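You operate a simulated robot arm through the tools that you are given. There is no shell and no other tool. Be economical: measure what you need, move in short steps, check, and stop when the job is done.

The job below is to be done with a simulated robot arm. You get a single attempt, and the scene is never put back.

JOB
Soak the burnt pan in hot water, then scrub it clean.
Fine: hot tap, a fifth to half full; when suds show, pour out into the sink; scrub on the prep area, red brush back.
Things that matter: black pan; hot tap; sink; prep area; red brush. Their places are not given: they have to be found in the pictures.

It is judged by the outcome, as a careful person would: the job done as asked, and still so three seconds after it is handed in. It fails if anything else is knocked over, pushed out of place, dropped, spilled or broken.

ROBOT AND FRAMES
A 7-joint arm with a two-finger parallel gripper, fixed in place. Base frame: the origin is at the foot of the arm, x ahead of it, y to its left, z up; the work surface is at about z = 0.73. Units: m, degrees, N and s.
With the tool pointing down near the work surface it reaches from about 0.28 to 0.72 m from the base axis. Its first joint turns from -115.0 to 115.0 degrees. Payload 3.91 kg.
Tool frame: the origin (TCP) lies between the finger pads and is the grasp point; the fingertips stand 0.03 m ahead of it; z points along the fingers, y is the line along which they close. Largest opening 0.11 m; finger width 0.02, thickness 0.01; the body of the gripper, 0.048 by 0.112 m, starts 0.055 m behind the TCP.
Orientation is that of the tool frame in the base frame, as a unit quaternion [w, x, y, z]. With the fingers straight down and closing along the base's y, the tool's x points along the base's -x, its y along +y and its z along -z.

CONTROLS
- The arm moves only by the tool servo_tool. Its argument "increments" is a list of rows, each an object (a shift or turn left out is 0, a gripper value left out holds the last) with "offset": the shift along the tool's x, y, z in units of 300 mm (1.0 is 300 mm), a list of three; "dr": the turn, a rotation vector about the tool's x, y, z in units of 45 degrees (1.0 is 45 degrees), a list of three. In form: [{"offset": [x, y, z], "dr": [ax, ay, az]}, ...]. A call has 1 to 10 rows; each row is the pose to reach, as a shift and turn from the pose commanded when the call began, along the tool's axes at that moment. "gripper" is the gripper command, from -1 (shut) to 1 (fully open), values between in proportion, set as the call begins (left out, the last holds). A call with a number of a shift or a turn outside -1 to 1 is refused whole. Rows are played at 5 a second. More than 0.05 m and 8.6 degrees between two rows, or a gripper value outside its range, and nothing of the call is played. A pose out of reach is approached as far as the arm can. The call stops where the force on the tool passes 40 N (or 10 N more than at its start, if that is more) or the arm is blocked; 0.2 s more then pass. Each finger travels about 0.108 m/s and halts on what it meets, pressing with about 27 N; the grip force reading is that of the motor and also rises with nothing between the fingers. The clock runs only during rows and for 0.2 s after the last one: add rows that repeat a pose to give the fingers time. The reply holds the time, the measured pose of the TCP, the force on the tool along the base axes, the opening and the grip force, in the units named above and with some noise, and new pictures: "views" is both (left out), scene, wrist or none.
- Cameras (640 x 400 px; columns grow to the right, rows downward): "scene" is fixed at [0.0506, 0.4995, 1.5637]; the picture's right is [-0.81, -0.58, 0.00], its down [-0.40, 0.56, -0.73] and it looks along [0.42, -0.59, -0.69] (base axes); focal length 265 px, centre (320, 200). "wrist" rides on the gripper at [-0.036, 0, -0.057] in the tool frame; the picture's right is [0.00, -1.00, 0.00], its down [0.97, 0.00, -0.24] and it looks along [0.24, 0.00, 0.97] (tool axes); focal length 218 px, centre (320, 200).
- lift_body(by): slides the trunk up (or, below 0, down) by that many m; the arm rides with it, the base frame stays. It gives what a move gives, with no picture.
- measure_at(camera, pixels): for up to 12 pixels [column, row] of the newest picture of that camera ("zoom" is the newest enlarged one), the place [x, y, z] in the base frame of the surface seen there, good to about 0.002 m. No time passes.
- enlarge(camera, box): a new picture of the part [left, top, right, bottom] of that camera's present view, enlarged. No time passes.
- job_done(): hands the job in; it is judged then, once.

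Keep the steps short. Do not move on a guess: measure, check each grasp and each placing, and mend mistakes. In all there are 80 turns and 120 pictures (those below and enlarged ones count). Leave the gripper open and the arm clear of the work at the hand-in unless told otherwise, and finish with a single line.

The tools are called as name(argument=value, ...) on one line, values as JSON. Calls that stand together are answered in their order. servo_tool: Moves the arm, as the interface text tells. Its arguments: {"type":"object","properties":{"increments":{"type":"array","items":{"type":"object","properties":{"offset":{"type":"array","items":{"type":"number"}},"dr":{"type":"array","items":{"type":"number"}}}}},"gripper":{"type":"number"},"views":{"type":"string","enum":["both","scene","wrist","none"]}},"required":["increments"]} The other tools are called the same way: lift_body (by) slides the trunk up or down; measure_at (camera, pixels) gives the place of the surface under pixels of a picture; enlarge (camera, box) takes an enlarged picture of a part of a camera's view; job_done () hands the job in.

At the start:

```text
t: 0.0
tcp_pos: [0.4504, -0.2447, 1.2562]
ee_rot: [0.0, 0.0, 1.0, 0.0]
wrist_force: [-0.3, -0.7, -0.4]
finger_gap: 0.1102
gripper_force: 0.0
trunk travel left (down, up): [-0.775, 0.215]
```

scene: 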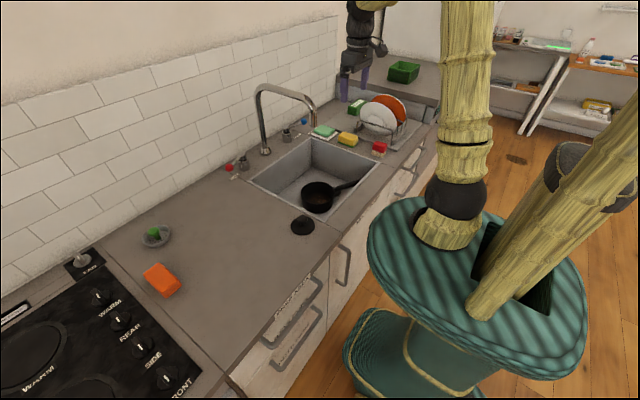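
wrist: 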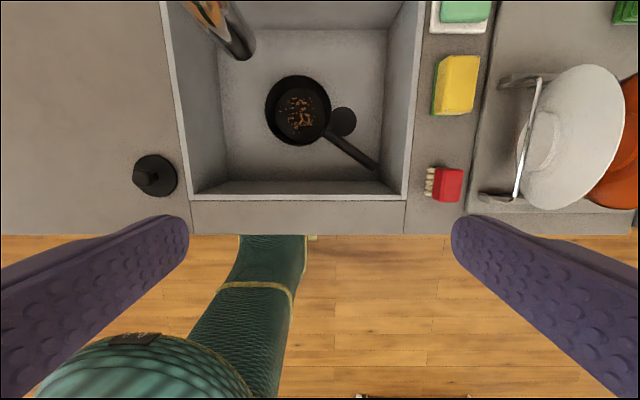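

I see the black pan in the sink, a faucet, valve knobs by it, and a red brush at about (380,148). I'll enlarge the important parts first.

enlarge(camera="scene", box=[210, 70, 430, 240])

enlarge(camera="scene", box=[60, 140, 360, 330])

enlarge(camera="wrist", box=[110, 0, 510, 240])

```text
2.35 times, centred on (320, 155) of scene
```

zoom: 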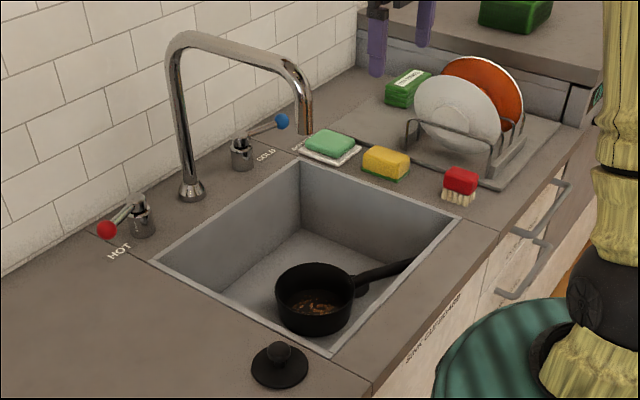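

```text
2.11 times, centred on (210, 235) of scene
```

zoom: 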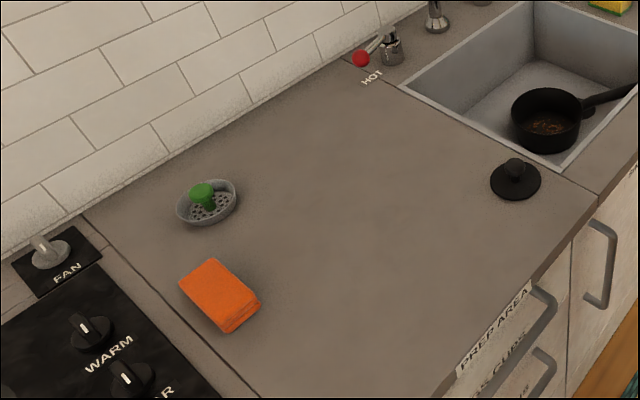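

```text
1.60 times, centred on (310, 120) of wrist
```

zoom: 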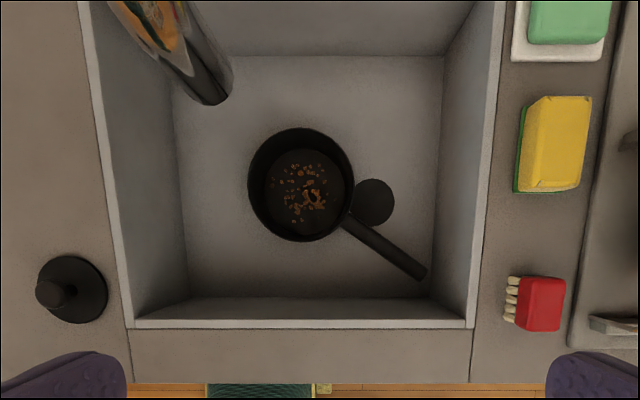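

I'll measure the pan, handle, tap lever, spout, brush, sink rim and prep area in the scene and wrist views.

measure_at(camera="wrist", pixels=[[300, 115], [266, 110], [298, 76], [297, 145], [330, 132], [352, 152], [376, 167], [344, 122], [370, 60], [300, 191], [190, 195], [404, 193]])

measure_at(camera="wrist", pixels=[[430, 185], [450, 185], [460, 170], [458, 200], [440, 170], [250, 50], [235, 58], [152, 175], [175, 50], [300, 215], [100, 100], [40, 150]])

measure_at(camera="scene", pixels=[[229, 168], [236, 163], [239, 157], [244, 161], [243, 168], [305, 121], [311, 122], [315, 120], [265, 150], [290, 132], [287, 139], [259, 120]])

measure_at(camera="scene", pixels=[[154, 236], [162, 279], [303, 226], [230, 220], [200, 260], [260, 230], [320, 187], [345, 187], [330, 195], [350, 184], [380, 145], [378, 152]])

enlarge(camera="scene", box=[215, 140, 275, 185])

```text
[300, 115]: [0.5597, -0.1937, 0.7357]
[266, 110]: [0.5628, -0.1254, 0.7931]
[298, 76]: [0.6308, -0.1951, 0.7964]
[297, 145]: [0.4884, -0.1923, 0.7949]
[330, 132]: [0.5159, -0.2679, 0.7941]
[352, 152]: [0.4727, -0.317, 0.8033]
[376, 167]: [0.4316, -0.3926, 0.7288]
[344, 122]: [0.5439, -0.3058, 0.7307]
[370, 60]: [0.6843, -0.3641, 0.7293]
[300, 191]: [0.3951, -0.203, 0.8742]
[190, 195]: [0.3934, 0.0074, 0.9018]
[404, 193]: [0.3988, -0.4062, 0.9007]
```

```text
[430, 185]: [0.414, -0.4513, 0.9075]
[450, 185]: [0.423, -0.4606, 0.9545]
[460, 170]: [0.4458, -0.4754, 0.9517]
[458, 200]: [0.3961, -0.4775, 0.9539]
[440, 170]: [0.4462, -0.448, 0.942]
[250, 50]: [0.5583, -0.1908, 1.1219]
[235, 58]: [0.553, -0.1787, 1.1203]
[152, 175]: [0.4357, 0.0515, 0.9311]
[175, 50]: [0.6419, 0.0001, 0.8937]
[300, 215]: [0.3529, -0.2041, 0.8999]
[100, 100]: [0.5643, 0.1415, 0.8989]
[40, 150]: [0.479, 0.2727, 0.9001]
```

```text
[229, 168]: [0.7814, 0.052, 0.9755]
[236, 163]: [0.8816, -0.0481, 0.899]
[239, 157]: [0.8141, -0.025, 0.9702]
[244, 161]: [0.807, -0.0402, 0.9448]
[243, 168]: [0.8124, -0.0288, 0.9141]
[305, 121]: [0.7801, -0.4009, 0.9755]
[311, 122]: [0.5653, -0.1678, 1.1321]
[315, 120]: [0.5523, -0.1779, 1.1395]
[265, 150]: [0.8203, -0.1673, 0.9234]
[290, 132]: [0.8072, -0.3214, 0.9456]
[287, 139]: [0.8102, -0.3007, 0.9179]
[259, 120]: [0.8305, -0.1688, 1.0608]
```

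```text
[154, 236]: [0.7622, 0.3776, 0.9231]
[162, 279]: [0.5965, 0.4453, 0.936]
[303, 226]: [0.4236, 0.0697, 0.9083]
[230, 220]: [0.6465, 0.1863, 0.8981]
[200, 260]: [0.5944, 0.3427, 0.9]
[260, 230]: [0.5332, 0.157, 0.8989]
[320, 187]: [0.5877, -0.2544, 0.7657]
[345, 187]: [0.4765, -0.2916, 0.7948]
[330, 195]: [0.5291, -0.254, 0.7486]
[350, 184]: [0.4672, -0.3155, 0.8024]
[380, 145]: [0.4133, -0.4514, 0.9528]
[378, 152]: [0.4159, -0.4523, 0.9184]
```

```text
8.89 times, centred on (245, 162) of scene
```

zoom: 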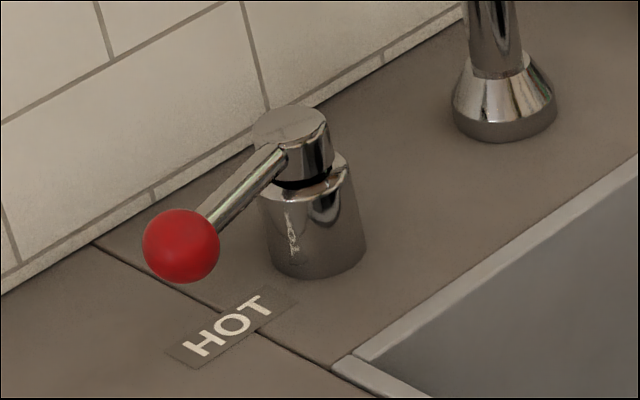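

The pan already sits almost under the spout, whose tip is near (0.555,-0.178,1.12). The hot lever's ball is at (0.78,0.05,0.975). I'll move the tool to the left and in front of the hot tap, staying high, to test reach and get a closer look.

servo_tool(increments=[{"offset": [0.05, 0.14, 0]}, {"offset": [0.05, 0.28, 0]}, {"offset": [0.05, 0.42, 0]}, {"offset": [0.05, 0.56, 0]}, {"offset": [0.05, 0.7, 0]}, {"offset": [0.05, 0.84, 0]}, {"offset": [0.05, 0.98, 0]}, {"offset": [-0.1, 0.98, 0]}, {"offset": [-0.25, 0.98, 0]}, {"offset": [-0.4, 0.98, 0]}], gripper=-1)

measure_at(camera="scene", pixels=[[285, 88], [300, 95], [312, 108], [265, 86], [257, 95]])

```text
t: 2.2
tcp_pos: [0.5711, 0.0525, 1.2566]
ee_rot: [-0.001, 0.001, 1.0, 0.0]
wrist_force: [-0.2, -0.2, 0.3]
finger_gap: 0.0
gripper_force: 26.7
trunk travel left (down, up): [-0.775, 0.215]
```

scene: 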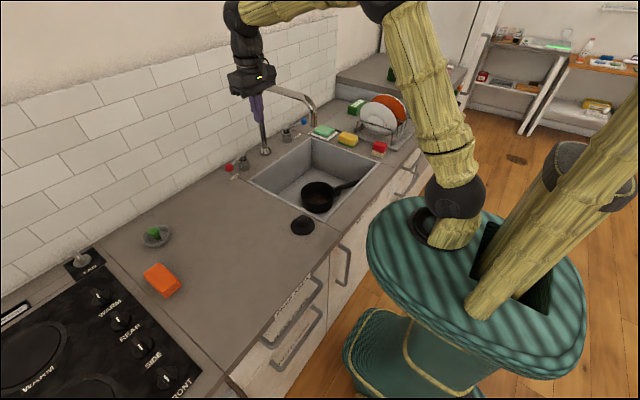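
wrist: 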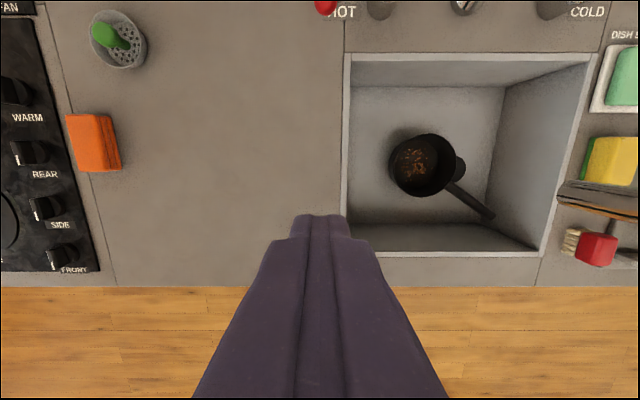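

```text
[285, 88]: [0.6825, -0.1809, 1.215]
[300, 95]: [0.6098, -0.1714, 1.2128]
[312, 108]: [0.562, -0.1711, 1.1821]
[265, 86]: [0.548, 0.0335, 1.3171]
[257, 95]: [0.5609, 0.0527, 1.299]
```

The way is clear and the fingers are shut. I'll go forward and down in small steps to see how far the tool reaches while pointing down.

servo_tool(increments=[{"offset": [-0.15, 0.0, 0.0]}, {"offset": [-0.3, 0, 0.0]}, {"offset": [-0.45, 0, 0.05]}, {"offset": [-0.6, 0, 0.15]}, {"offset": [-0.7, 0, 0.25]}, {"offset": [-0.8, 0, 0.35]}, {"offset": [-0.8, 0, 0.45]}, {"offset": [-0.8, 0, 0.45]}])

```text
refused: row 4 steps farther than a row can; nothing moved
```

servo_tool(increments=[{"offset": [-0.15, 0.0, 0.0]}, {"offset": [-0.3, 0, 0.0]}, {"offset": [-0.45, 0, 0.05]}, {"offset": [-0.56, 0, 0.15]}, {"offset": [-0.67, 0, 0.25]}, {"offset": [-0.78, 0, 0.35]}, {"offset": [-0.8, 0, 0.45]}, {"offset": [-0.8, 0, 0.45]}])

```text
t: 4.0
tcp_pos: [0.75, 0.0428, 1.1164]
ee_rot: [0.0, 0.0, 1.0, 0.0]
wrist_force: [-0.6, -0.3, 0.3]
finger_gap: 0.0
gripper_force: 26.9
out of reach, approached as far as the arm can: row 4, 5, 6, 7, 8
trunk travel left (down, up): [-0.775, 0.215]
```

scene: 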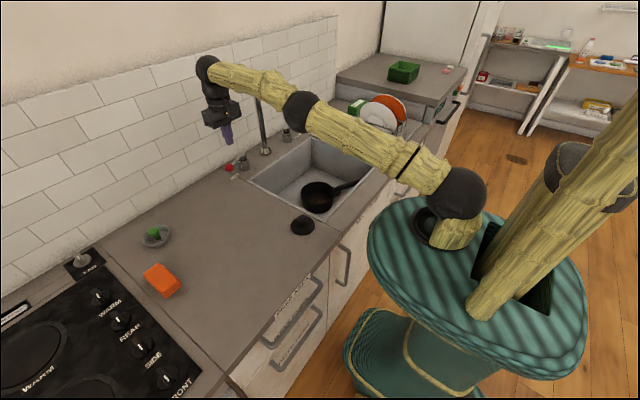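
wrist: 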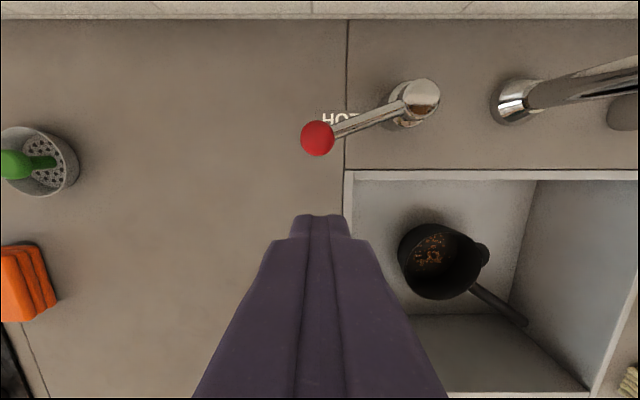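

At full stretch it reaches x=0.75 at this height with the arm sloping up. I'll measure the shoulder and wrist heights to see whether going lower gives more reach.

measure_at(camera="scene", pixels=[[465, 190], [300, 112], [208, 68], [445, 228], [222, 115]])

measure_at(camera="wrist", pixels=[[317, 138], [303, 138], [318, 155], [340, 128], [370, 120], [395, 108], [420, 95], [420, 82], [438, 98], [520, 95]])

```text
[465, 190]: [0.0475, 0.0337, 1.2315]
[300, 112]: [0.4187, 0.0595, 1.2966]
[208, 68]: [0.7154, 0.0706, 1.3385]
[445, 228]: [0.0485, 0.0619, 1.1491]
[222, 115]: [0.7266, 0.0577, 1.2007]
```

```text
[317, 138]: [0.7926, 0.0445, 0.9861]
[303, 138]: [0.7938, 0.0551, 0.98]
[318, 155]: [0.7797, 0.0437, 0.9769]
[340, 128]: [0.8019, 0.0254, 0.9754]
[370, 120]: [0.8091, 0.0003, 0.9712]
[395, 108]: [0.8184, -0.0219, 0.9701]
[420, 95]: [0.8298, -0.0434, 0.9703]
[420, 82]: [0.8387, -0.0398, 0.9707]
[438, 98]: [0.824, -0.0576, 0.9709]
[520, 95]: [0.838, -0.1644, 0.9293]
```

Level with the shoulder the limit is about 0.76, so I need a forward tilt of about 30°. The lever rod runs from the pivot (0.83,-0.043) to the ball (0.79,0.045) at z≈0.972. I'll tilt the tool forward here and read the pose.

servo_tool(increments=[{"dr": [0, -0.17, 0]}, {"dr": [0, -0.34, 0]}, {"dr": [0, -0.51, 0]}, {"dr": [0, -0.667, 0]}, {"dr": [0, -0.667, 0]}], views="wrist")

```text
t: 5.2
tcp_pos: [0.7492, 0.0408, 1.1162]
ee_rot: [0.26, 0.0, 0.966, 0.0]
wrist_force: [-0.3, -0.8, 0.4]
finger_gap: 0.0
gripper_force: 27.8
trunk travel left (down, up): [-0.775, 0.215]
```

wrist: 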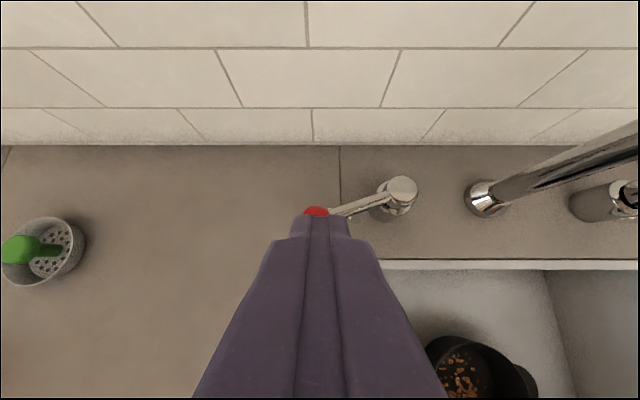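

The tilt worked and the pose holds. Next I'll go above and behind the lever rod, to about (0.832, 0.012, 1.03), before dropping down.

servo_tool(increments=[{"offset": [-0.06, -0.03, 0.08]}, {"offset": [-0.096, -0.06, 0.2]}, {"offset": [-0.096, -0.096, 0.3]}, {"offset": [-0.096, -0.096, 0.387]}, {"offset": [-0.096, -0.096, 0.387]}])

enlarge(camera="scene", box=[195, 110, 295, 190])

```text
t: 6.4
tcp_pos: [0.8339, 0.0126, 1.0314]
ee_rot: [0.259, 0.0, 0.966, 0.0]
wrist_force: [-0.1, 0.9, -0.2]
finger_gap: 0.0
gripper_force: 26.7
trunk travel left (down, up): [-0.775, 0.215]
```

scene: 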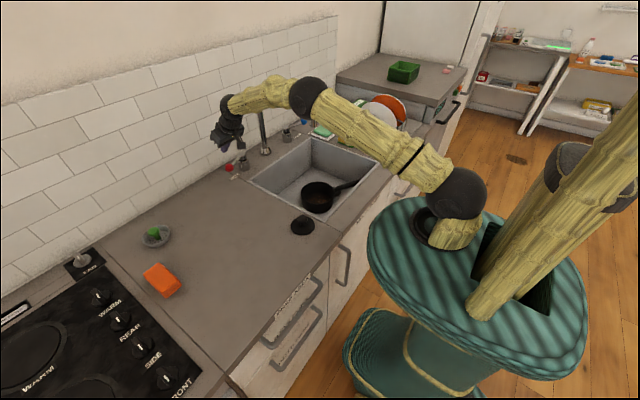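
wrist: 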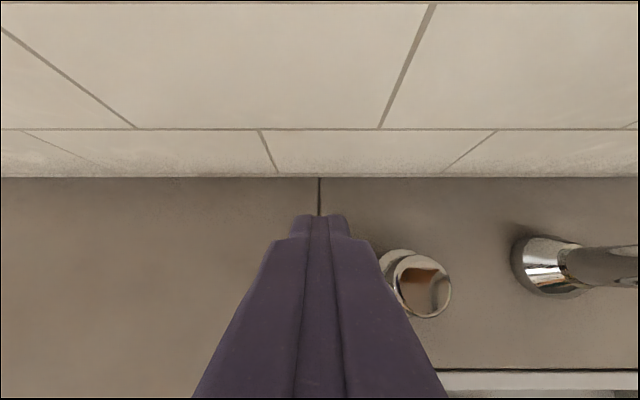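

```text
5.00 times, centred on (245, 150) of scene
```

zoom: 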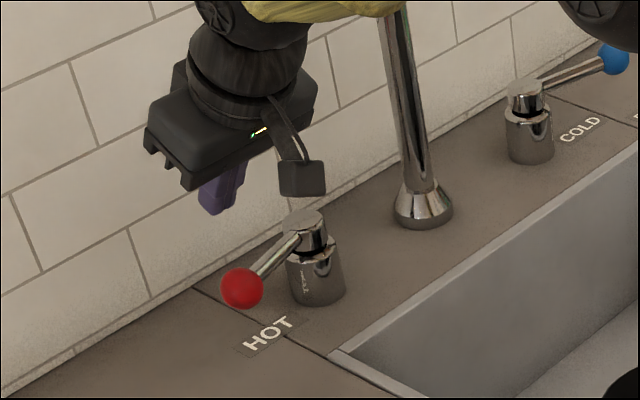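

The finger stands above and behind the rod. I'll lower it 0.06 straight down so the fingertip hooks behind the rod.

servo_tool(increments=[{"offset": [0.033, 0, 0.058]}, {"offset": [0.067, 0, 0.115]}, {"offset": [0.1, 0, 0.173]}, {"offset": [0.1, 0, 0.173]}], views="none")

enlarge(camera="scene", box=[195, 110, 295, 190])

```text
t: 7.4
tcp_pos: [0.8341, 0.012, 0.9722]
ee_rot: [0.259, 0.0, 0.966, 0.0]
wrist_force: [0.4, -0.2, -1.0]
finger_gap: 0.0
gripper_force: 26.8
trunk travel left (down, up): [-0.775, 0.215]
```

```text
5.00 times, centred on (245, 150) of scene
```

zoom: 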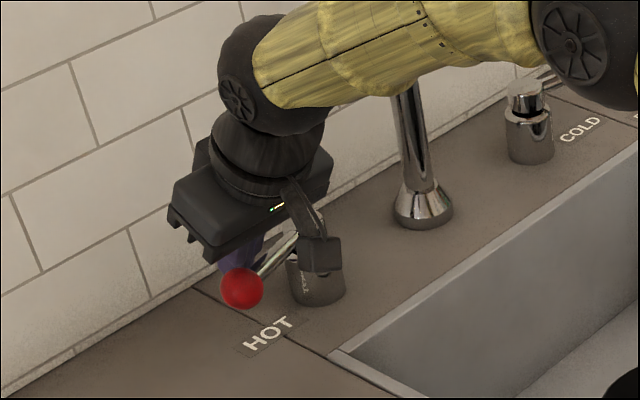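

The finger is hooked behind the rod. I'll pull toward the robot along the arc about the pivot, by about 35°, and watch the force and the spout.

servo_tool(increments=[{"offset": [0.03, -0.003, -0.0175]}, {"offset": [0.061, -0.01, -0.035]}, {"offset": [0.087, -0.025, -0.05]}, {"offset": [0.113, -0.043, -0.065]}, {"offset": [0.113, -0.043, -0.065]}], views="none")

enlarge(camera="scene", box=[195, 80, 355, 220])

```text
t: 8.6
tcp_pos: [0.7931, -0.0025, 0.9708]
ee_rot: [0.258, 0.0, 0.966, 0.0]
wrist_force: [-0.7, 0.5, -0.4]
finger_gap: 0.0002
gripper_force: 27.6
trunk travel left (down, up): [-0.775, 0.215]
```

```text
2.86 times, centred on (275, 150) of scene
```

zoom: 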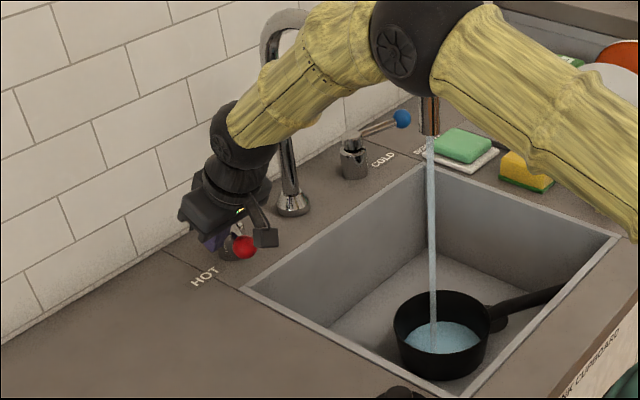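

Water is running into the pan. I'll check the level right away (no time passes).

measure_at(camera="zoom", pixels=[[455, 335], [450, 345], [420, 330], [425, 345], [440, 292], [440, 318], [245, 247], [228, 245], [400, 330], [475, 335]])

enlarge(camera="wrist", box=[200, 150, 520, 400])

```text
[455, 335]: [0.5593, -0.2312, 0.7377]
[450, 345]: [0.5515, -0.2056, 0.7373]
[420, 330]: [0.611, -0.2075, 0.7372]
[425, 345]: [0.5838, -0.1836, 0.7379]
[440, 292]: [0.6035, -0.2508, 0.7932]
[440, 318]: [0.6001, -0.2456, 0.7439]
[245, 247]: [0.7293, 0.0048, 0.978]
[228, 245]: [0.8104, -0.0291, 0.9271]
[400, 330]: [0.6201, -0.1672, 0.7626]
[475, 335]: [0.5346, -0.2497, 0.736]
```

```text
1.60 times, centred on (360, 275) of wrist
```

zoom: 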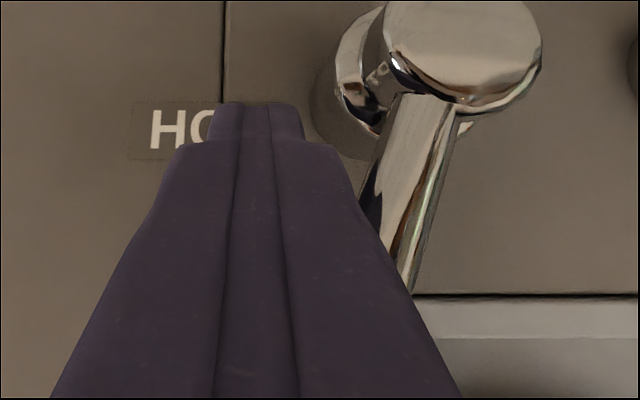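

The surface is at 0.7377 over a floor at about 0.735, so only a few percent so far. The target is a level of about 0.755. The lever now points at roughly 155°. I'll lift over the rod and come down on its other side, ready to close it.

servo_tool(increments=[{"offset": [-0.05, 0, -0.0865]}, {"offset": [-0.1, 0, -0.173]}, {"offset": [-0.06, -0.065, -0.2]}, {"offset": [-0.019, -0.13, -0.22]}, {"offset": [0.03, -0.13, -0.134]}, {"offset": [0.081, -0.13, -0.047]}], views="none")

enlarge(camera="scene", box=[195, 80, 355, 220])

measure_at(camera="zoom", pixels=[[455, 335], [450, 345], [420, 330], [425, 345], [245, 247], [240, 247]])

```text
t: 10.0
tcp_pos: [0.7667, -0.0416, 0.9683]
ee_rot: [0.259, 0.0, 0.966, 0.0]
wrist_force: [-0.3, 0.2, 0.2]
finger_gap: 0.0
gripper_force: 26.9
trunk travel left (down, up): [-0.775, 0.215]
```

```text
2.86 times, centred on (275, 150) of scene
```

zoom: 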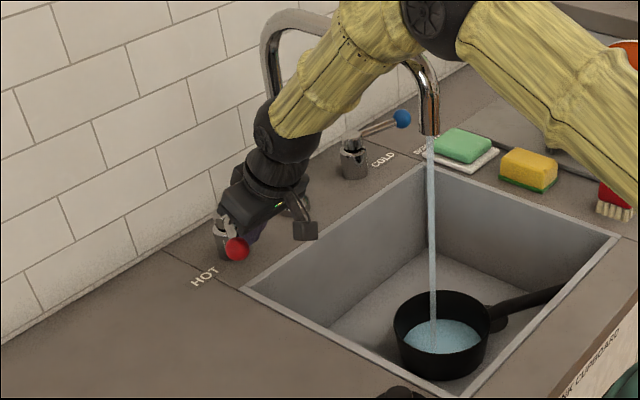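

```text
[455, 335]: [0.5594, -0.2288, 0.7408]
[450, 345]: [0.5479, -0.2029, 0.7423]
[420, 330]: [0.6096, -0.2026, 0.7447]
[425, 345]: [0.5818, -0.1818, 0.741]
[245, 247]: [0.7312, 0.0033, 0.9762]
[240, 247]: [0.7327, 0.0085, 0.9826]
```

Level is about 0.7415, rising about 3 mm/s. The finger is now on the closing side. I'll wait 2 s and re-measure.

servo_tool(increments=[{}, {}, {}, {}, {}, {}, {}, {}, {}, {}], views="none")

enlarge(camera="scene", box=[195, 80, 355, 220])

measure_at(camera="zoom", pixels=[[455, 335], [450, 345], [420, 330], [425, 345], [440, 322]])

```text
t: 12.2
tcp_pos: [0.7669, -0.0417, 0.9696]
ee_rot: [0.26, 0.0, 0.966, 0.0]
wrist_force: [-0.3, 0.1, -0.4]
finger_gap: 0.0
gripper_force: 26.8
trunk travel left (down, up): [-0.775, 0.215]
```

```text
2.86 times, centred on (275, 150) of scene
```

zoom: 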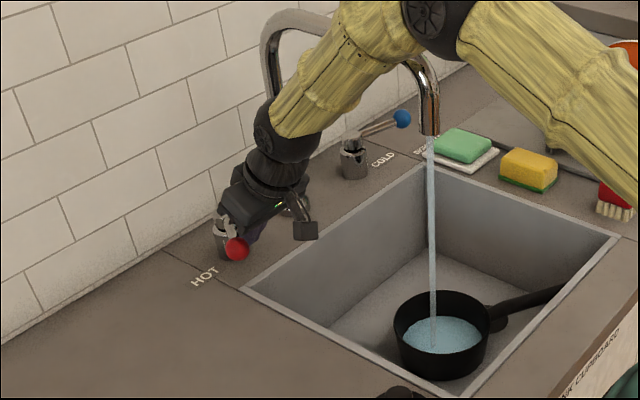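

```text
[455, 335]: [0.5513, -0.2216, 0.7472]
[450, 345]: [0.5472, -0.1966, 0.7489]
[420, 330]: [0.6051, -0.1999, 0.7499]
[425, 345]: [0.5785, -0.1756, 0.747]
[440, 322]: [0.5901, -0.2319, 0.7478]
```

Level is about 0.748, roughly a fifth. I'll wait another second or so, then push the lever back along its arc to close.

servo_tool(increments=[{}, {}, {}, {}, {"offset": [-0.008, 0.045, 0.005]}, {"offset": [-0.019, 0.09, 0.011]}, {"offset": [-0.045, 0.127, 0.026]}, {"offset": [-0.074, 0.163, 0.0425]}, {"offset": [-0.074, 0.163, 0.0425]}], views="none")

enlarge(camera="scene", box=[195, 80, 355, 220])

measure_at(camera="zoom", pixels=[[455, 335], [450, 345], [420, 330], [425, 345], [440, 327]])

```text
t: 14.2
tcp_pos: [0.7863, 0.0023, 0.9689]
ee_rot: [0.255, 0.002, 0.967, -0.001]
wrist_force: [-26.6, -21.5, -3.7]
finger_gap: 0.0002
gripper_force: 27.2
trunk travel left (down, up): [-0.775, 0.215]
```

```text
2.86 times, centred on (275, 150) of scene
```

zoom: 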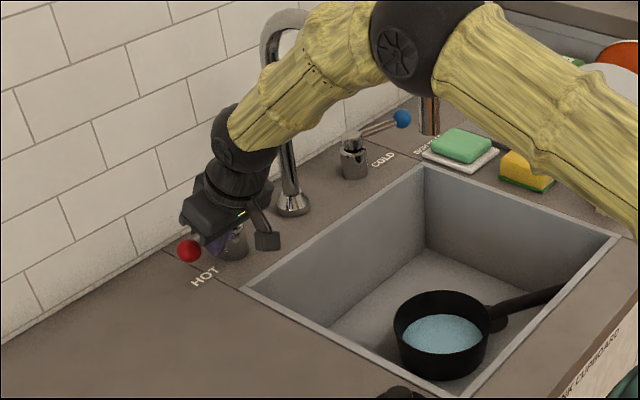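

```text
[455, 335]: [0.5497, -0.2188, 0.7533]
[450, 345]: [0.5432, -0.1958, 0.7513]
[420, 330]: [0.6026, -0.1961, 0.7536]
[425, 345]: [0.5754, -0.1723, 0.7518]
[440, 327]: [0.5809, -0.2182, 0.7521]
```

The tap is closed and the water has stopped at about 0.7523, roughly 28 % of the depth. I'll back off from the lever, rise, and return to pointing down while the pan soaks.

servo_tool(increments=[{"offset": [0.058, -0.067, -0.033]}, {"offset": [0.0, -0.067, -0.15]}, {"offset": [-0.075, -0.067, -0.264]}, {"offset": [0.05, -0.067, -0.32]}, {"offset": [0.18, -0.067, -0.38]}, {"offset": [0.3, -0.067, -0.43]}, {"offset": [0.372, -0.067, -0.472], "dr": [0, 0.167, 0]}, {"offset": [0.444, -0.067, -0.514], "dr": [0, 0.334, 0]}, {"offset": [0.516, -0.067, -0.556], "dr": [0, 0.5, 0]}, {"offset": [0.589, -0.067, -0.597], "dr": [0, 0.667, 0]}])

```text
t: 16.4
tcp_pos: [0.5487, -0.0115, 1.0369]
ee_rot: [0.0, 0.0, 1.0, 0.0]
wrist_force: [0.0, -0.1, -0.6]
finger_gap: 0.0
gripper_force: 27.1
trunk travel left (down, up): [-0.775, 0.215]
```

scene: 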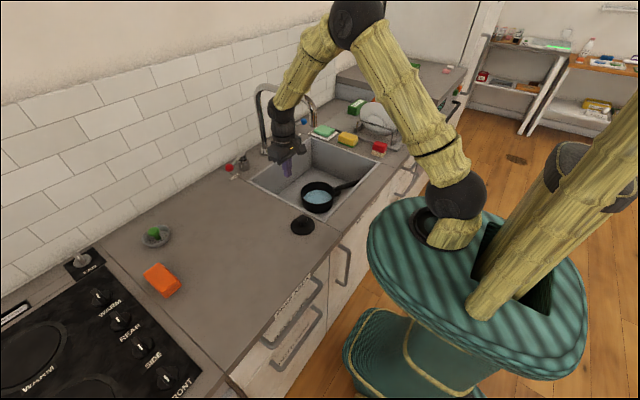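
wrist: 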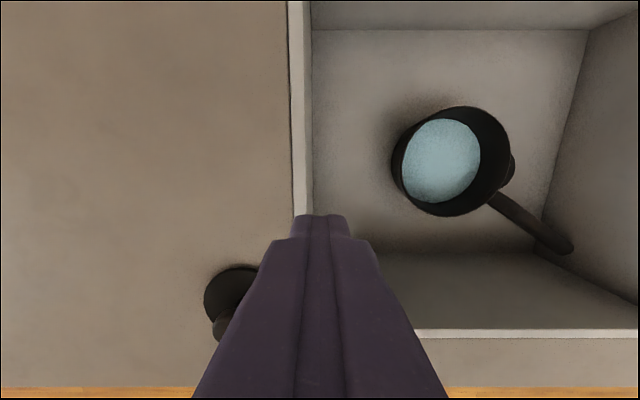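

The pan holds water. Next I'll come back to x≈0.43 and move sideways over the handle with the gripper opening, staying clear of the spout.

servo_tool(increments=[{"offset": [0.15, 0, 0]}, {"offset": [0.3, 0, 0]}, {"offset": [0.42, -0.07, 0]}, {"offset": [0.42, -0.22, 0]}, {"offset": [0.42, -0.37, 0]}, {"offset": [0.42, -0.52, 0]}, {"offset": [0.42, -0.67, 0]}, {"offset": [0.42, -0.82, 0]}, {"offset": [0.42, -0.97, 0]}], gripper=1)

enlarge(camera="scene", box=[280, 150, 380, 230])

```text
t: 18.4
tcp_pos: [0.4217, -0.3037, 1.0361]
ee_rot: [0.001, -0.001, 1.0, 0.001]
wrist_force: [-0.6, -0.2, -0.1]
finger_gap: 0.1098
gripper_force: 0.0
trunk travel left (down, up): [-0.775, 0.215]
```

scene: 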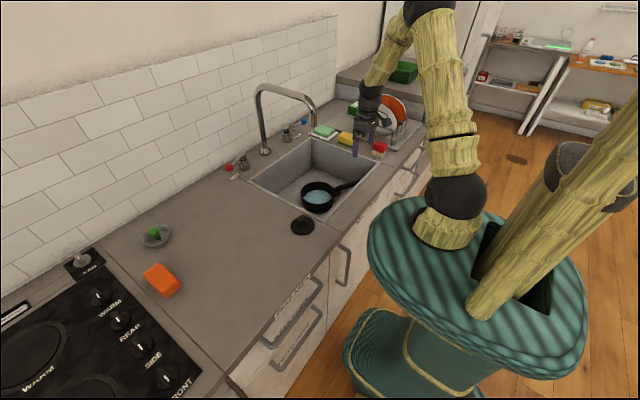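
wrist: 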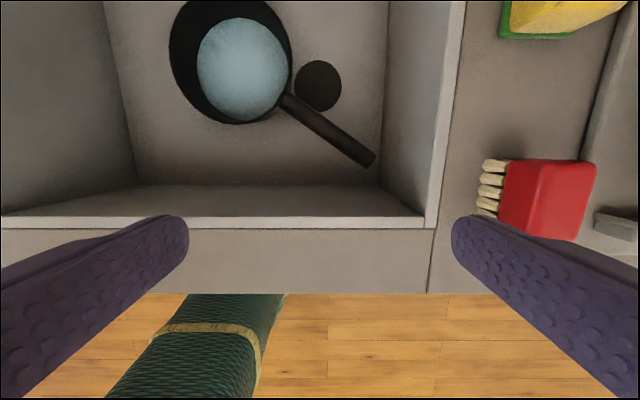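

```text
5.00 times, centred on (330, 190) of scene
```

zoom: 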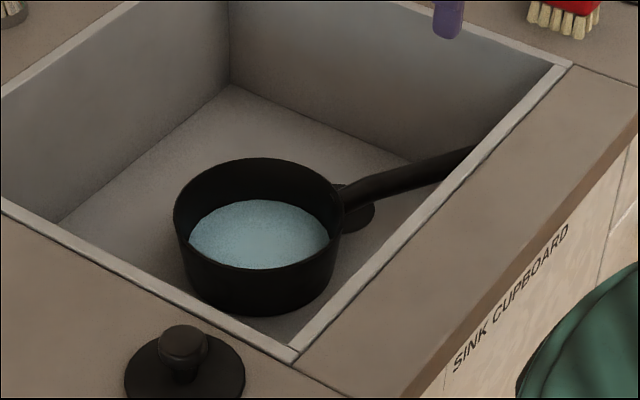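

Now I'll measure the handle and pan rim in the wrist view.

measure_at(camera="wrist", pixels=[[290, 103], [307, 117], [325, 130], [342, 143], [358, 154], [370, 162], [335, 147], [346, 134], [240, 70], [175, 60], [288, 80], [240, 122]])

measure_at(camera="wrist", pixels=[[505, 165], [500, 225], [592, 165], [580, 235], [545, 165], [540, 200], [480, 170], [480, 205], [425, 225], [455, 30]])

```text
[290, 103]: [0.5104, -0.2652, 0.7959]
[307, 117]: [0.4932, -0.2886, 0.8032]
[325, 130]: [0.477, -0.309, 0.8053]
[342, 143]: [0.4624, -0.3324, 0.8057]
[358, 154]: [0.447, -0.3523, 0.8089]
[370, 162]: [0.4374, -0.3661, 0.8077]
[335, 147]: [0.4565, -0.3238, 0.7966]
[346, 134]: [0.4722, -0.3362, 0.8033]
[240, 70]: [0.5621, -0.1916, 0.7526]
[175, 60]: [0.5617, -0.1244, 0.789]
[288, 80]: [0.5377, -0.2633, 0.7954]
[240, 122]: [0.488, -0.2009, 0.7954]
```

```text
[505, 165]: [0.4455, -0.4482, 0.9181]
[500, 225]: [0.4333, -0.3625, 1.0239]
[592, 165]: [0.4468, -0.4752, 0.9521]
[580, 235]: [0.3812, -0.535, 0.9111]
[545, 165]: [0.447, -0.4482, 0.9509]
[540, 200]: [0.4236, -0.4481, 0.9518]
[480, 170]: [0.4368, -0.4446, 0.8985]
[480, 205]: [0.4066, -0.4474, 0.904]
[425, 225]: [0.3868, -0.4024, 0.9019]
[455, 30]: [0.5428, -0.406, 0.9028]
```

The handle runs along (-0.584,-0.811), top z≈0.804, and the pan centre is about (0.56,-0.193). I'll move over the grasp point (0.491,-0.289) and turn the tool about 54° so the fingers close across the handle. This is the first half.

servo_tool(increments=[{"offset": [-0.06, 0.01, 0], "dr": [0, 0, -0.17]}, {"offset": [-0.12, 0.025, 0], "dr": [0, 0, -0.34]}, {"offset": [-0.18, 0.04, 0], "dr": [0, 0, -0.51]}, {"offset": [-0.23, 0.05, 0], "dr": [0, 0, -0.68]}], views="none")

servo_tool(increments=[{"dr": [0, 0, -0.17]}, {"dr": [0, 0, -0.34]}, {"dr": [0, 0, -0.524]}, {"dr": [0, 0, -0.524]}])

```text
t: 19.4
tcp_pos: [0.4911, -0.2892, 1.0378]
ee_rot: [-0.001, -0.264, 0.965, 0.0]
wrist_force: [0.0, -0.1, 0.3]
finger_gap: 0.1101
gripper_force: 0.0
trunk travel left (down, up): [-0.775, 0.215]
```

```text
t: 20.4
tcp_pos: [0.4909, -0.2884, 1.0371]
ee_rot: [0.0, -0.456, 0.89, 0.0]
wrist_force: [-0.3, -0.4, -0.2]
finger_gap: 0.1103
gripper_force: 0.1
trunk travel left (down, up): [-0.775, 0.215]
```

scene: 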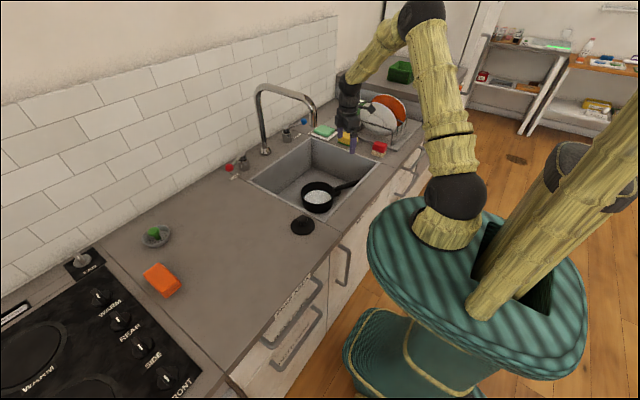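
wrist: 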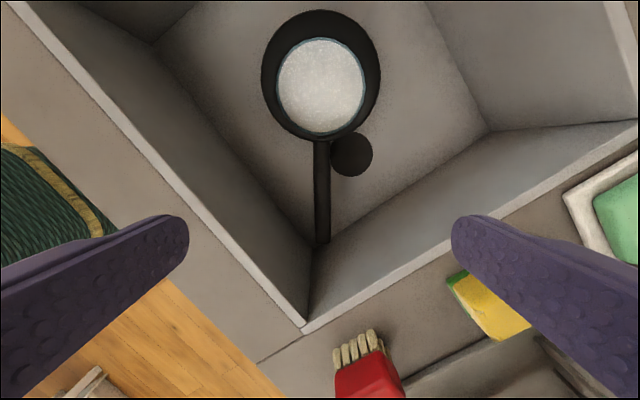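

White suds show on the water already. The handle is centred between the fingers, so I'll descend to TCP z≈0.795 with the gripper open.

servo_tool(increments=[{"offset": [0, 0, 0.15]}, {"offset": [0, 0, 0.3]}, {"offset": [0, 0, 0.45]}, {"offset": [0, 0, 0.6]}, {"offset": [0, 0, 0.7]}, {"offset": [0, 0, 0.76]}, {"offset": [0, 0, 0.807]}, {"offset": [0, 0, 0.807]}])

```text
t: 22.2
tcp_pos: [0.492, -0.2874, 0.7957]
ee_rot: [0.0, -0.455, 0.89, 0.0]
wrist_force: [1.3, -0.1, 0.8]
finger_gap: 0.1098
gripper_force: 0.1
trunk travel left (down, up): [-0.775, 0.215]
```

scene: 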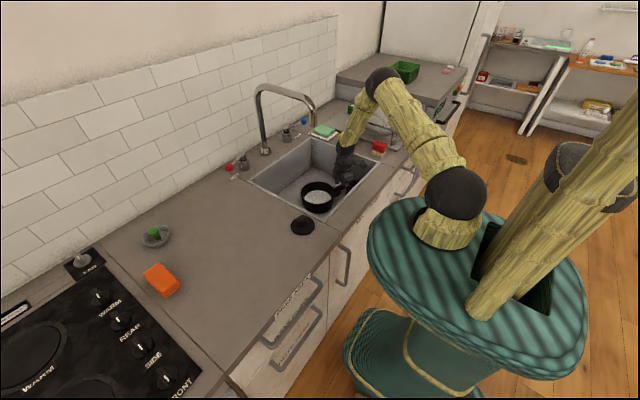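
wrist: 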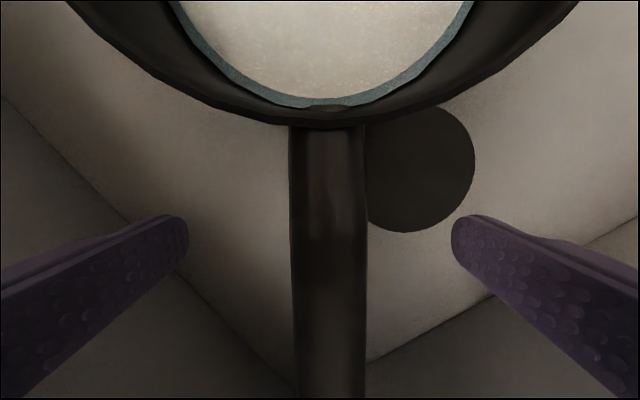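

The handle sits between the pads. Closing on it.

servo_tool(increments=[{}, {}, {}, {}, {}], gripper=-1, views="wrist")

```text
t: 23.4
tcp_pos: [0.4912, -0.2884, 0.7958]
ee_rot: [-0.001, -0.456, 0.89, 0.0]
wrist_force: [0.1, -0.9, 1.0]
finger_gap: 0.0238
gripper_force: 27.3
trunk travel left (down, up): [-0.775, 0.215]
```

wrist: 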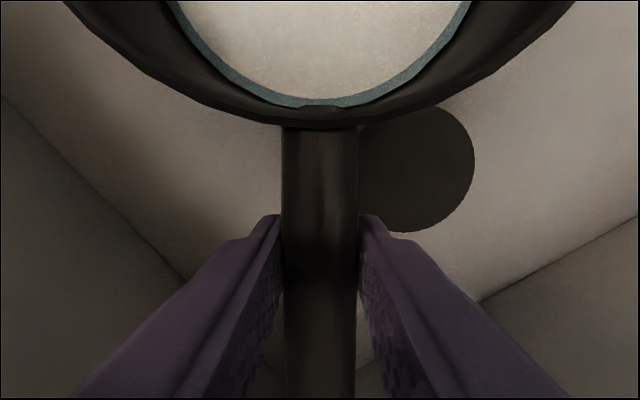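

Handle gripped (gap 0.024). I'll lift 3 cm and check for slip or tilt.

servo_tool(increments=[{"offset": [0, 0, -0.04]}, {"offset": [0, 0, -0.1]}, {"offset": [0, 0, -0.1]}], views="wrist")

enlarge(camera="scene", box=[270, 130, 390, 230])

measure_at(camera="zoom", pixels=[[245, 240], [190, 265], [245, 320], [300, 255], [245, 280]])

```text
t: 24.2
tcp_pos: [0.4925, -0.2877, 0.8243]
ee_rot: [0.0, -0.456, 0.89, 0.0]
wrist_force: [-0.1, -0.4, -7.4]
finger_gap: 0.0236
gripper_force: 26.9
trunk travel left (down, up): [-0.775, 0.215]
```

wrist: 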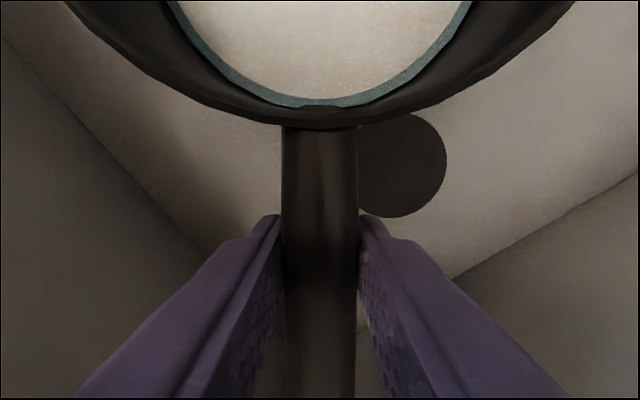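

```text
4.00 times, centred on (330, 180) of scene
```

zoom: 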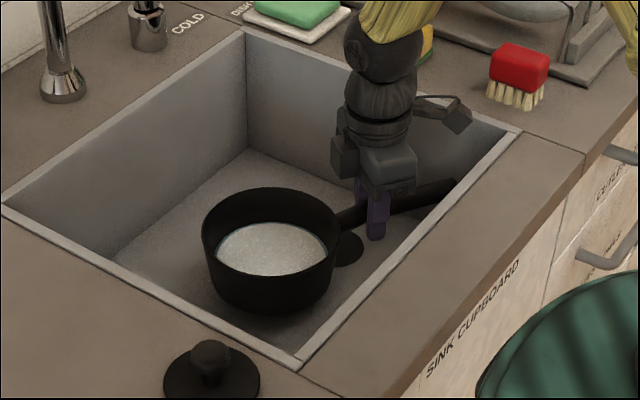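

```text
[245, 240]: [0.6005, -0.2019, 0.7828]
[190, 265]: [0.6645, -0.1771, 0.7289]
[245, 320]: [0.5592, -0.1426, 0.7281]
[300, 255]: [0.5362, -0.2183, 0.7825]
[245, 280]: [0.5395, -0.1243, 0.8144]
```

The pan is held rigidly (about 0.75 kg) and the suds show. I'll raise it and shift it right and back, away from the spout but still over the sink, to TCP ≈ (0.531,-0.405,1.06).

servo_tool(increments=[{"offset": [0, 0, -0.13]}, {"offset": [0, 0, -0.26]}, {"offset": [0.03, -0.04, -0.39]}, {"offset": [0.07, -0.1, -0.5]}, {"offset": [0.13, -0.18, -0.6]}, {"offset": [0.19, -0.26, -0.69]}, {"offset": [0.24, -0.333, -0.787]}, {"offset": [0.24, -0.333, -0.787]}])

```text
t: 26.0
tcp_pos: [0.5303, -0.4054, 1.0639]
ee_rot: [-0.001, -0.456, 0.89, 0.001]
wrist_force: [0.0, 1.1, -6.3]
finger_gap: 0.0238
gripper_force: 27.3
trunk travel left (down, up): [-0.775, 0.215]
```

scene: 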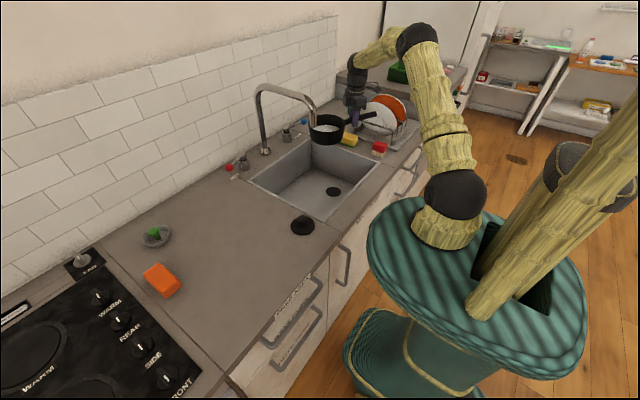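
wrist: 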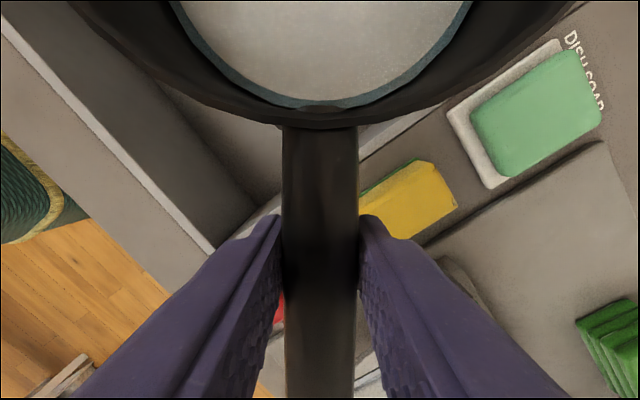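

Now I'll roll about the handle axis, the first 45°, slowly.

servo_tool(increments=[{"dr": [0.14, 0, 0]}, {"dr": [0.28, 0, 0]}, {"dr": [0.42, 0, 0]}, {"dr": [0.56, 0, 0]}, {"dr": [0.7, 0, 0]}, {"dr": [0.84, 0, 0]}, {"dr": [0.98, 0, 0]}, {"dr": [0.98, 0, 0]}], views="scene")

enlarge(camera="scene", box=[270, 80, 430, 220])

```text
t: 27.8
tcp_pos: [0.5301, -0.4053, 1.061]
ee_rot: [0.17, -0.421, 0.826, -0.334]
wrist_force: [-0.2, -1.4, -4.8]
finger_gap: 0.0236
gripper_force: 27.3
trunk travel left (down, up): [-0.775, 0.215]
```

scene: 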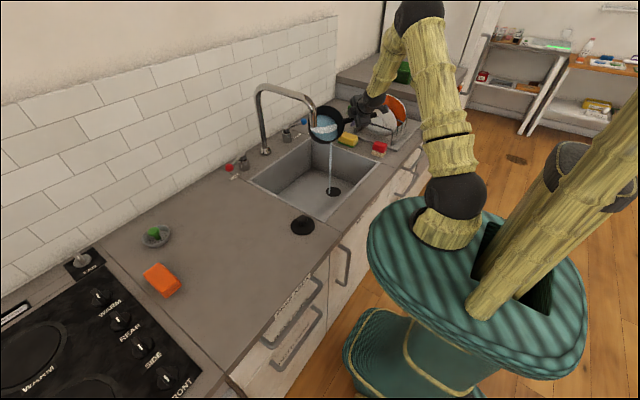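

```text
2.86 times, centred on (350, 150) of scene
```

zoom: 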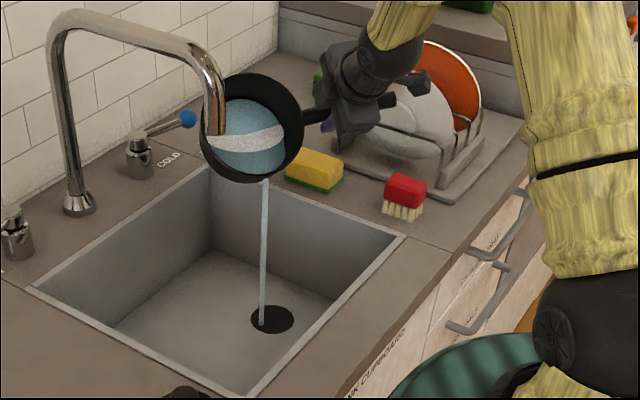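

It is pouring straight toward the drain. Continuing the roll to about 88°.

servo_tool(increments=[{}, {"dr": [0.14, 0, 0]}, {"dr": [0.28, 0, 0]}, {"dr": [0.42, 0, 0]}, {"dr": [0.56, 0, 0]}, {"dr": [0.7, 0, 0]}, {"dr": [0.84, 0, 0]}, {"dr": [0.98, 0, 0]}, {"dr": [0.98, 0, 0]}, {"dr": [0.98, 0, 0]}], views="scene")

enlarge(camera="scene", box=[270, 80, 430, 220])

```text
t: 30.0
tcp_pos: [0.529, -0.4053, 1.061]
ee_rot: [0.317, -0.327, 0.639, -0.62]
wrist_force: [0.1, 0.2, -4.1]
finger_gap: 0.0236
gripper_force: 27.1
trunk travel left (down, up): [-0.775, 0.215]
```

scene: 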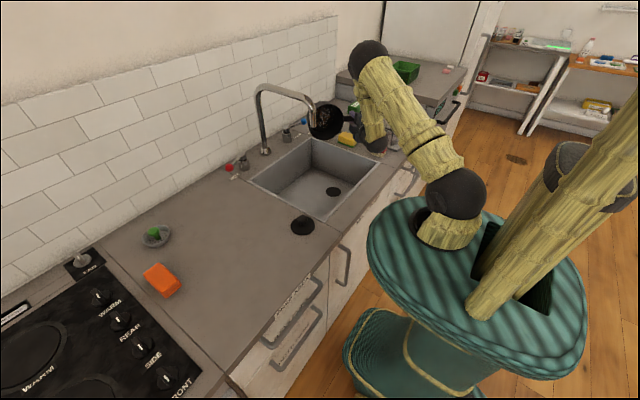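

```text
2.86 times, centred on (350, 150) of scene
```

zoom: 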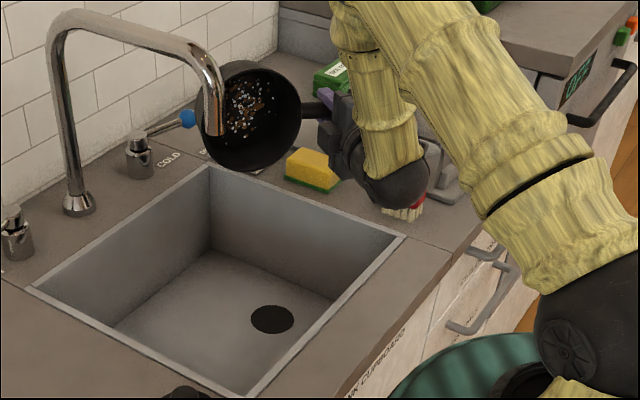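

The pan is empty of water and only loosened residue is left. I'll roll back upright in two calls.

servo_tool(increments=[{"dr": [-0.14, 0, 0]}, {"dr": [-0.28, 0, 0]}, {"dr": [-0.42, 0, 0]}, {"dr": [-0.56, 0, 0]}, {"dr": [-0.7, 0, 0]}, {"dr": [-0.84, 0, 0]}, {"dr": [-0.98, 0, 0]}], views="none")

servo_tool(increments=[{"dr": [-0.14, 0, 0]}, {"dr": [-0.28, 0, 0]}, {"dr": [-0.42, 0, 0]}, {"dr": [-0.56, 0, 0]}, {"dr": [-0.7, 0, 0]}, {"dr": [-0.84, 0, 0]}, {"dr": [-0.98, 0, 0]}, {"dr": [-0.98, 0, 0]}])

```text
t: 31.6
tcp_pos: [0.5293, -0.405, 1.0613]
ee_rot: [0.17, -0.422, 0.825, -0.334]
wrist_force: [0.5, -0.2, -4.9]
finger_gap: 0.0237
gripper_force: 26.9
trunk travel left (down, up): [-0.775, 0.215]
```

```text
t: 33.4
tcp_pos: [0.532, -0.4038, 1.0609]
ee_rot: [0.0, -0.456, 0.89, 0.001]
wrist_force: [0.3, 1.7, -4.5]
finger_gap: 0.0235
gripper_force: 26.8
trunk travel left (down, up): [-0.775, 0.215]
```

scene: 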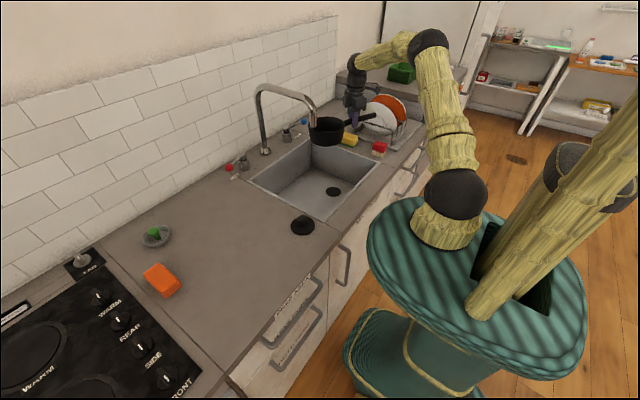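
wrist: 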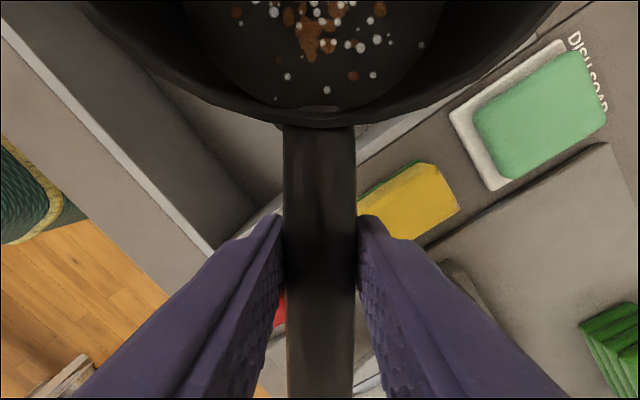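

The residue shows as loosened bits in the pan. I'll draw the pan back in front of the spout, slightly lower, while yawing so the handle points toward the robot.

servo_tool(increments=[{"offset": [0.018, 0.077, 0.017], "dr": [0, 0, 0.16]}, {"offset": [0.037, 0.154, 0.033], "dr": [0, 0, 0.32]}, {"offset": [0.055, 0.231, 0.05], "dr": [0, 0, 0.48]}, {"offset": [0.074, 0.308, 0.067], "dr": [0, 0, 0.64]}, {"offset": [0.092, 0.385, 0.083], "dr": [0, 0, 0.8]}, {"offset": [0.111, 0.462, 0.1], "dr": [0, 0, 0.96]}, {"offset": [0.111, 0.462, 0.1], "dr": [0, 0, 0.96]}], views="none")

servo_tool(increments=[{"dr": [0, 0, 0.12]}, {"dr": [0, 0, 0.244]}, {"dr": [0, 0, 0.244]}])

```text
t: 35.0
tcp_pos: [0.3983, -0.3511, 1.0306]
ee_rot: [0.0, -0.095, 0.996, -0.001]
wrist_force: [-0.3, 0.2, -3.9]
finger_gap: 0.0236
gripper_force: 26.9
trunk travel left (down, up): [-0.775, 0.215]
```

```text
t: 35.8
tcp_pos: [0.3975, -0.3512, 1.0313]
ee_rot: [0.0, 0.001, 1.0, -0.001]
wrist_force: [-0.5, 0.5, -3.7]
finger_gap: 0.0233
gripper_force: 27.2
trunk travel left (down, up): [-0.775, 0.215]
```

scene: 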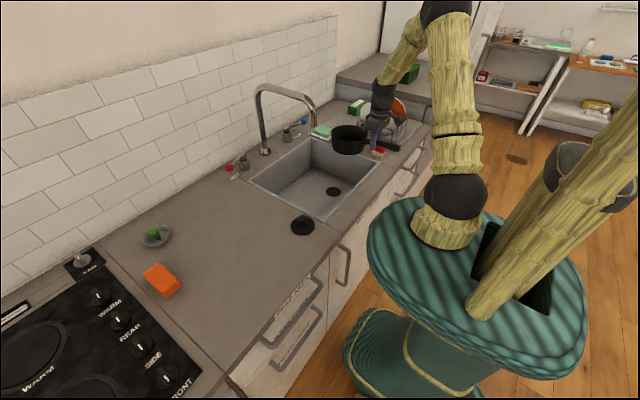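
wrist: 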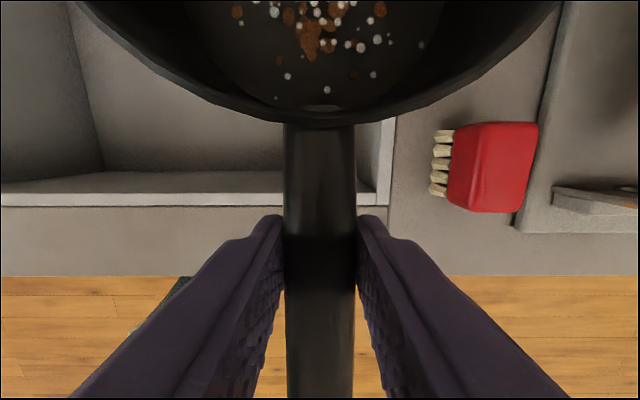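

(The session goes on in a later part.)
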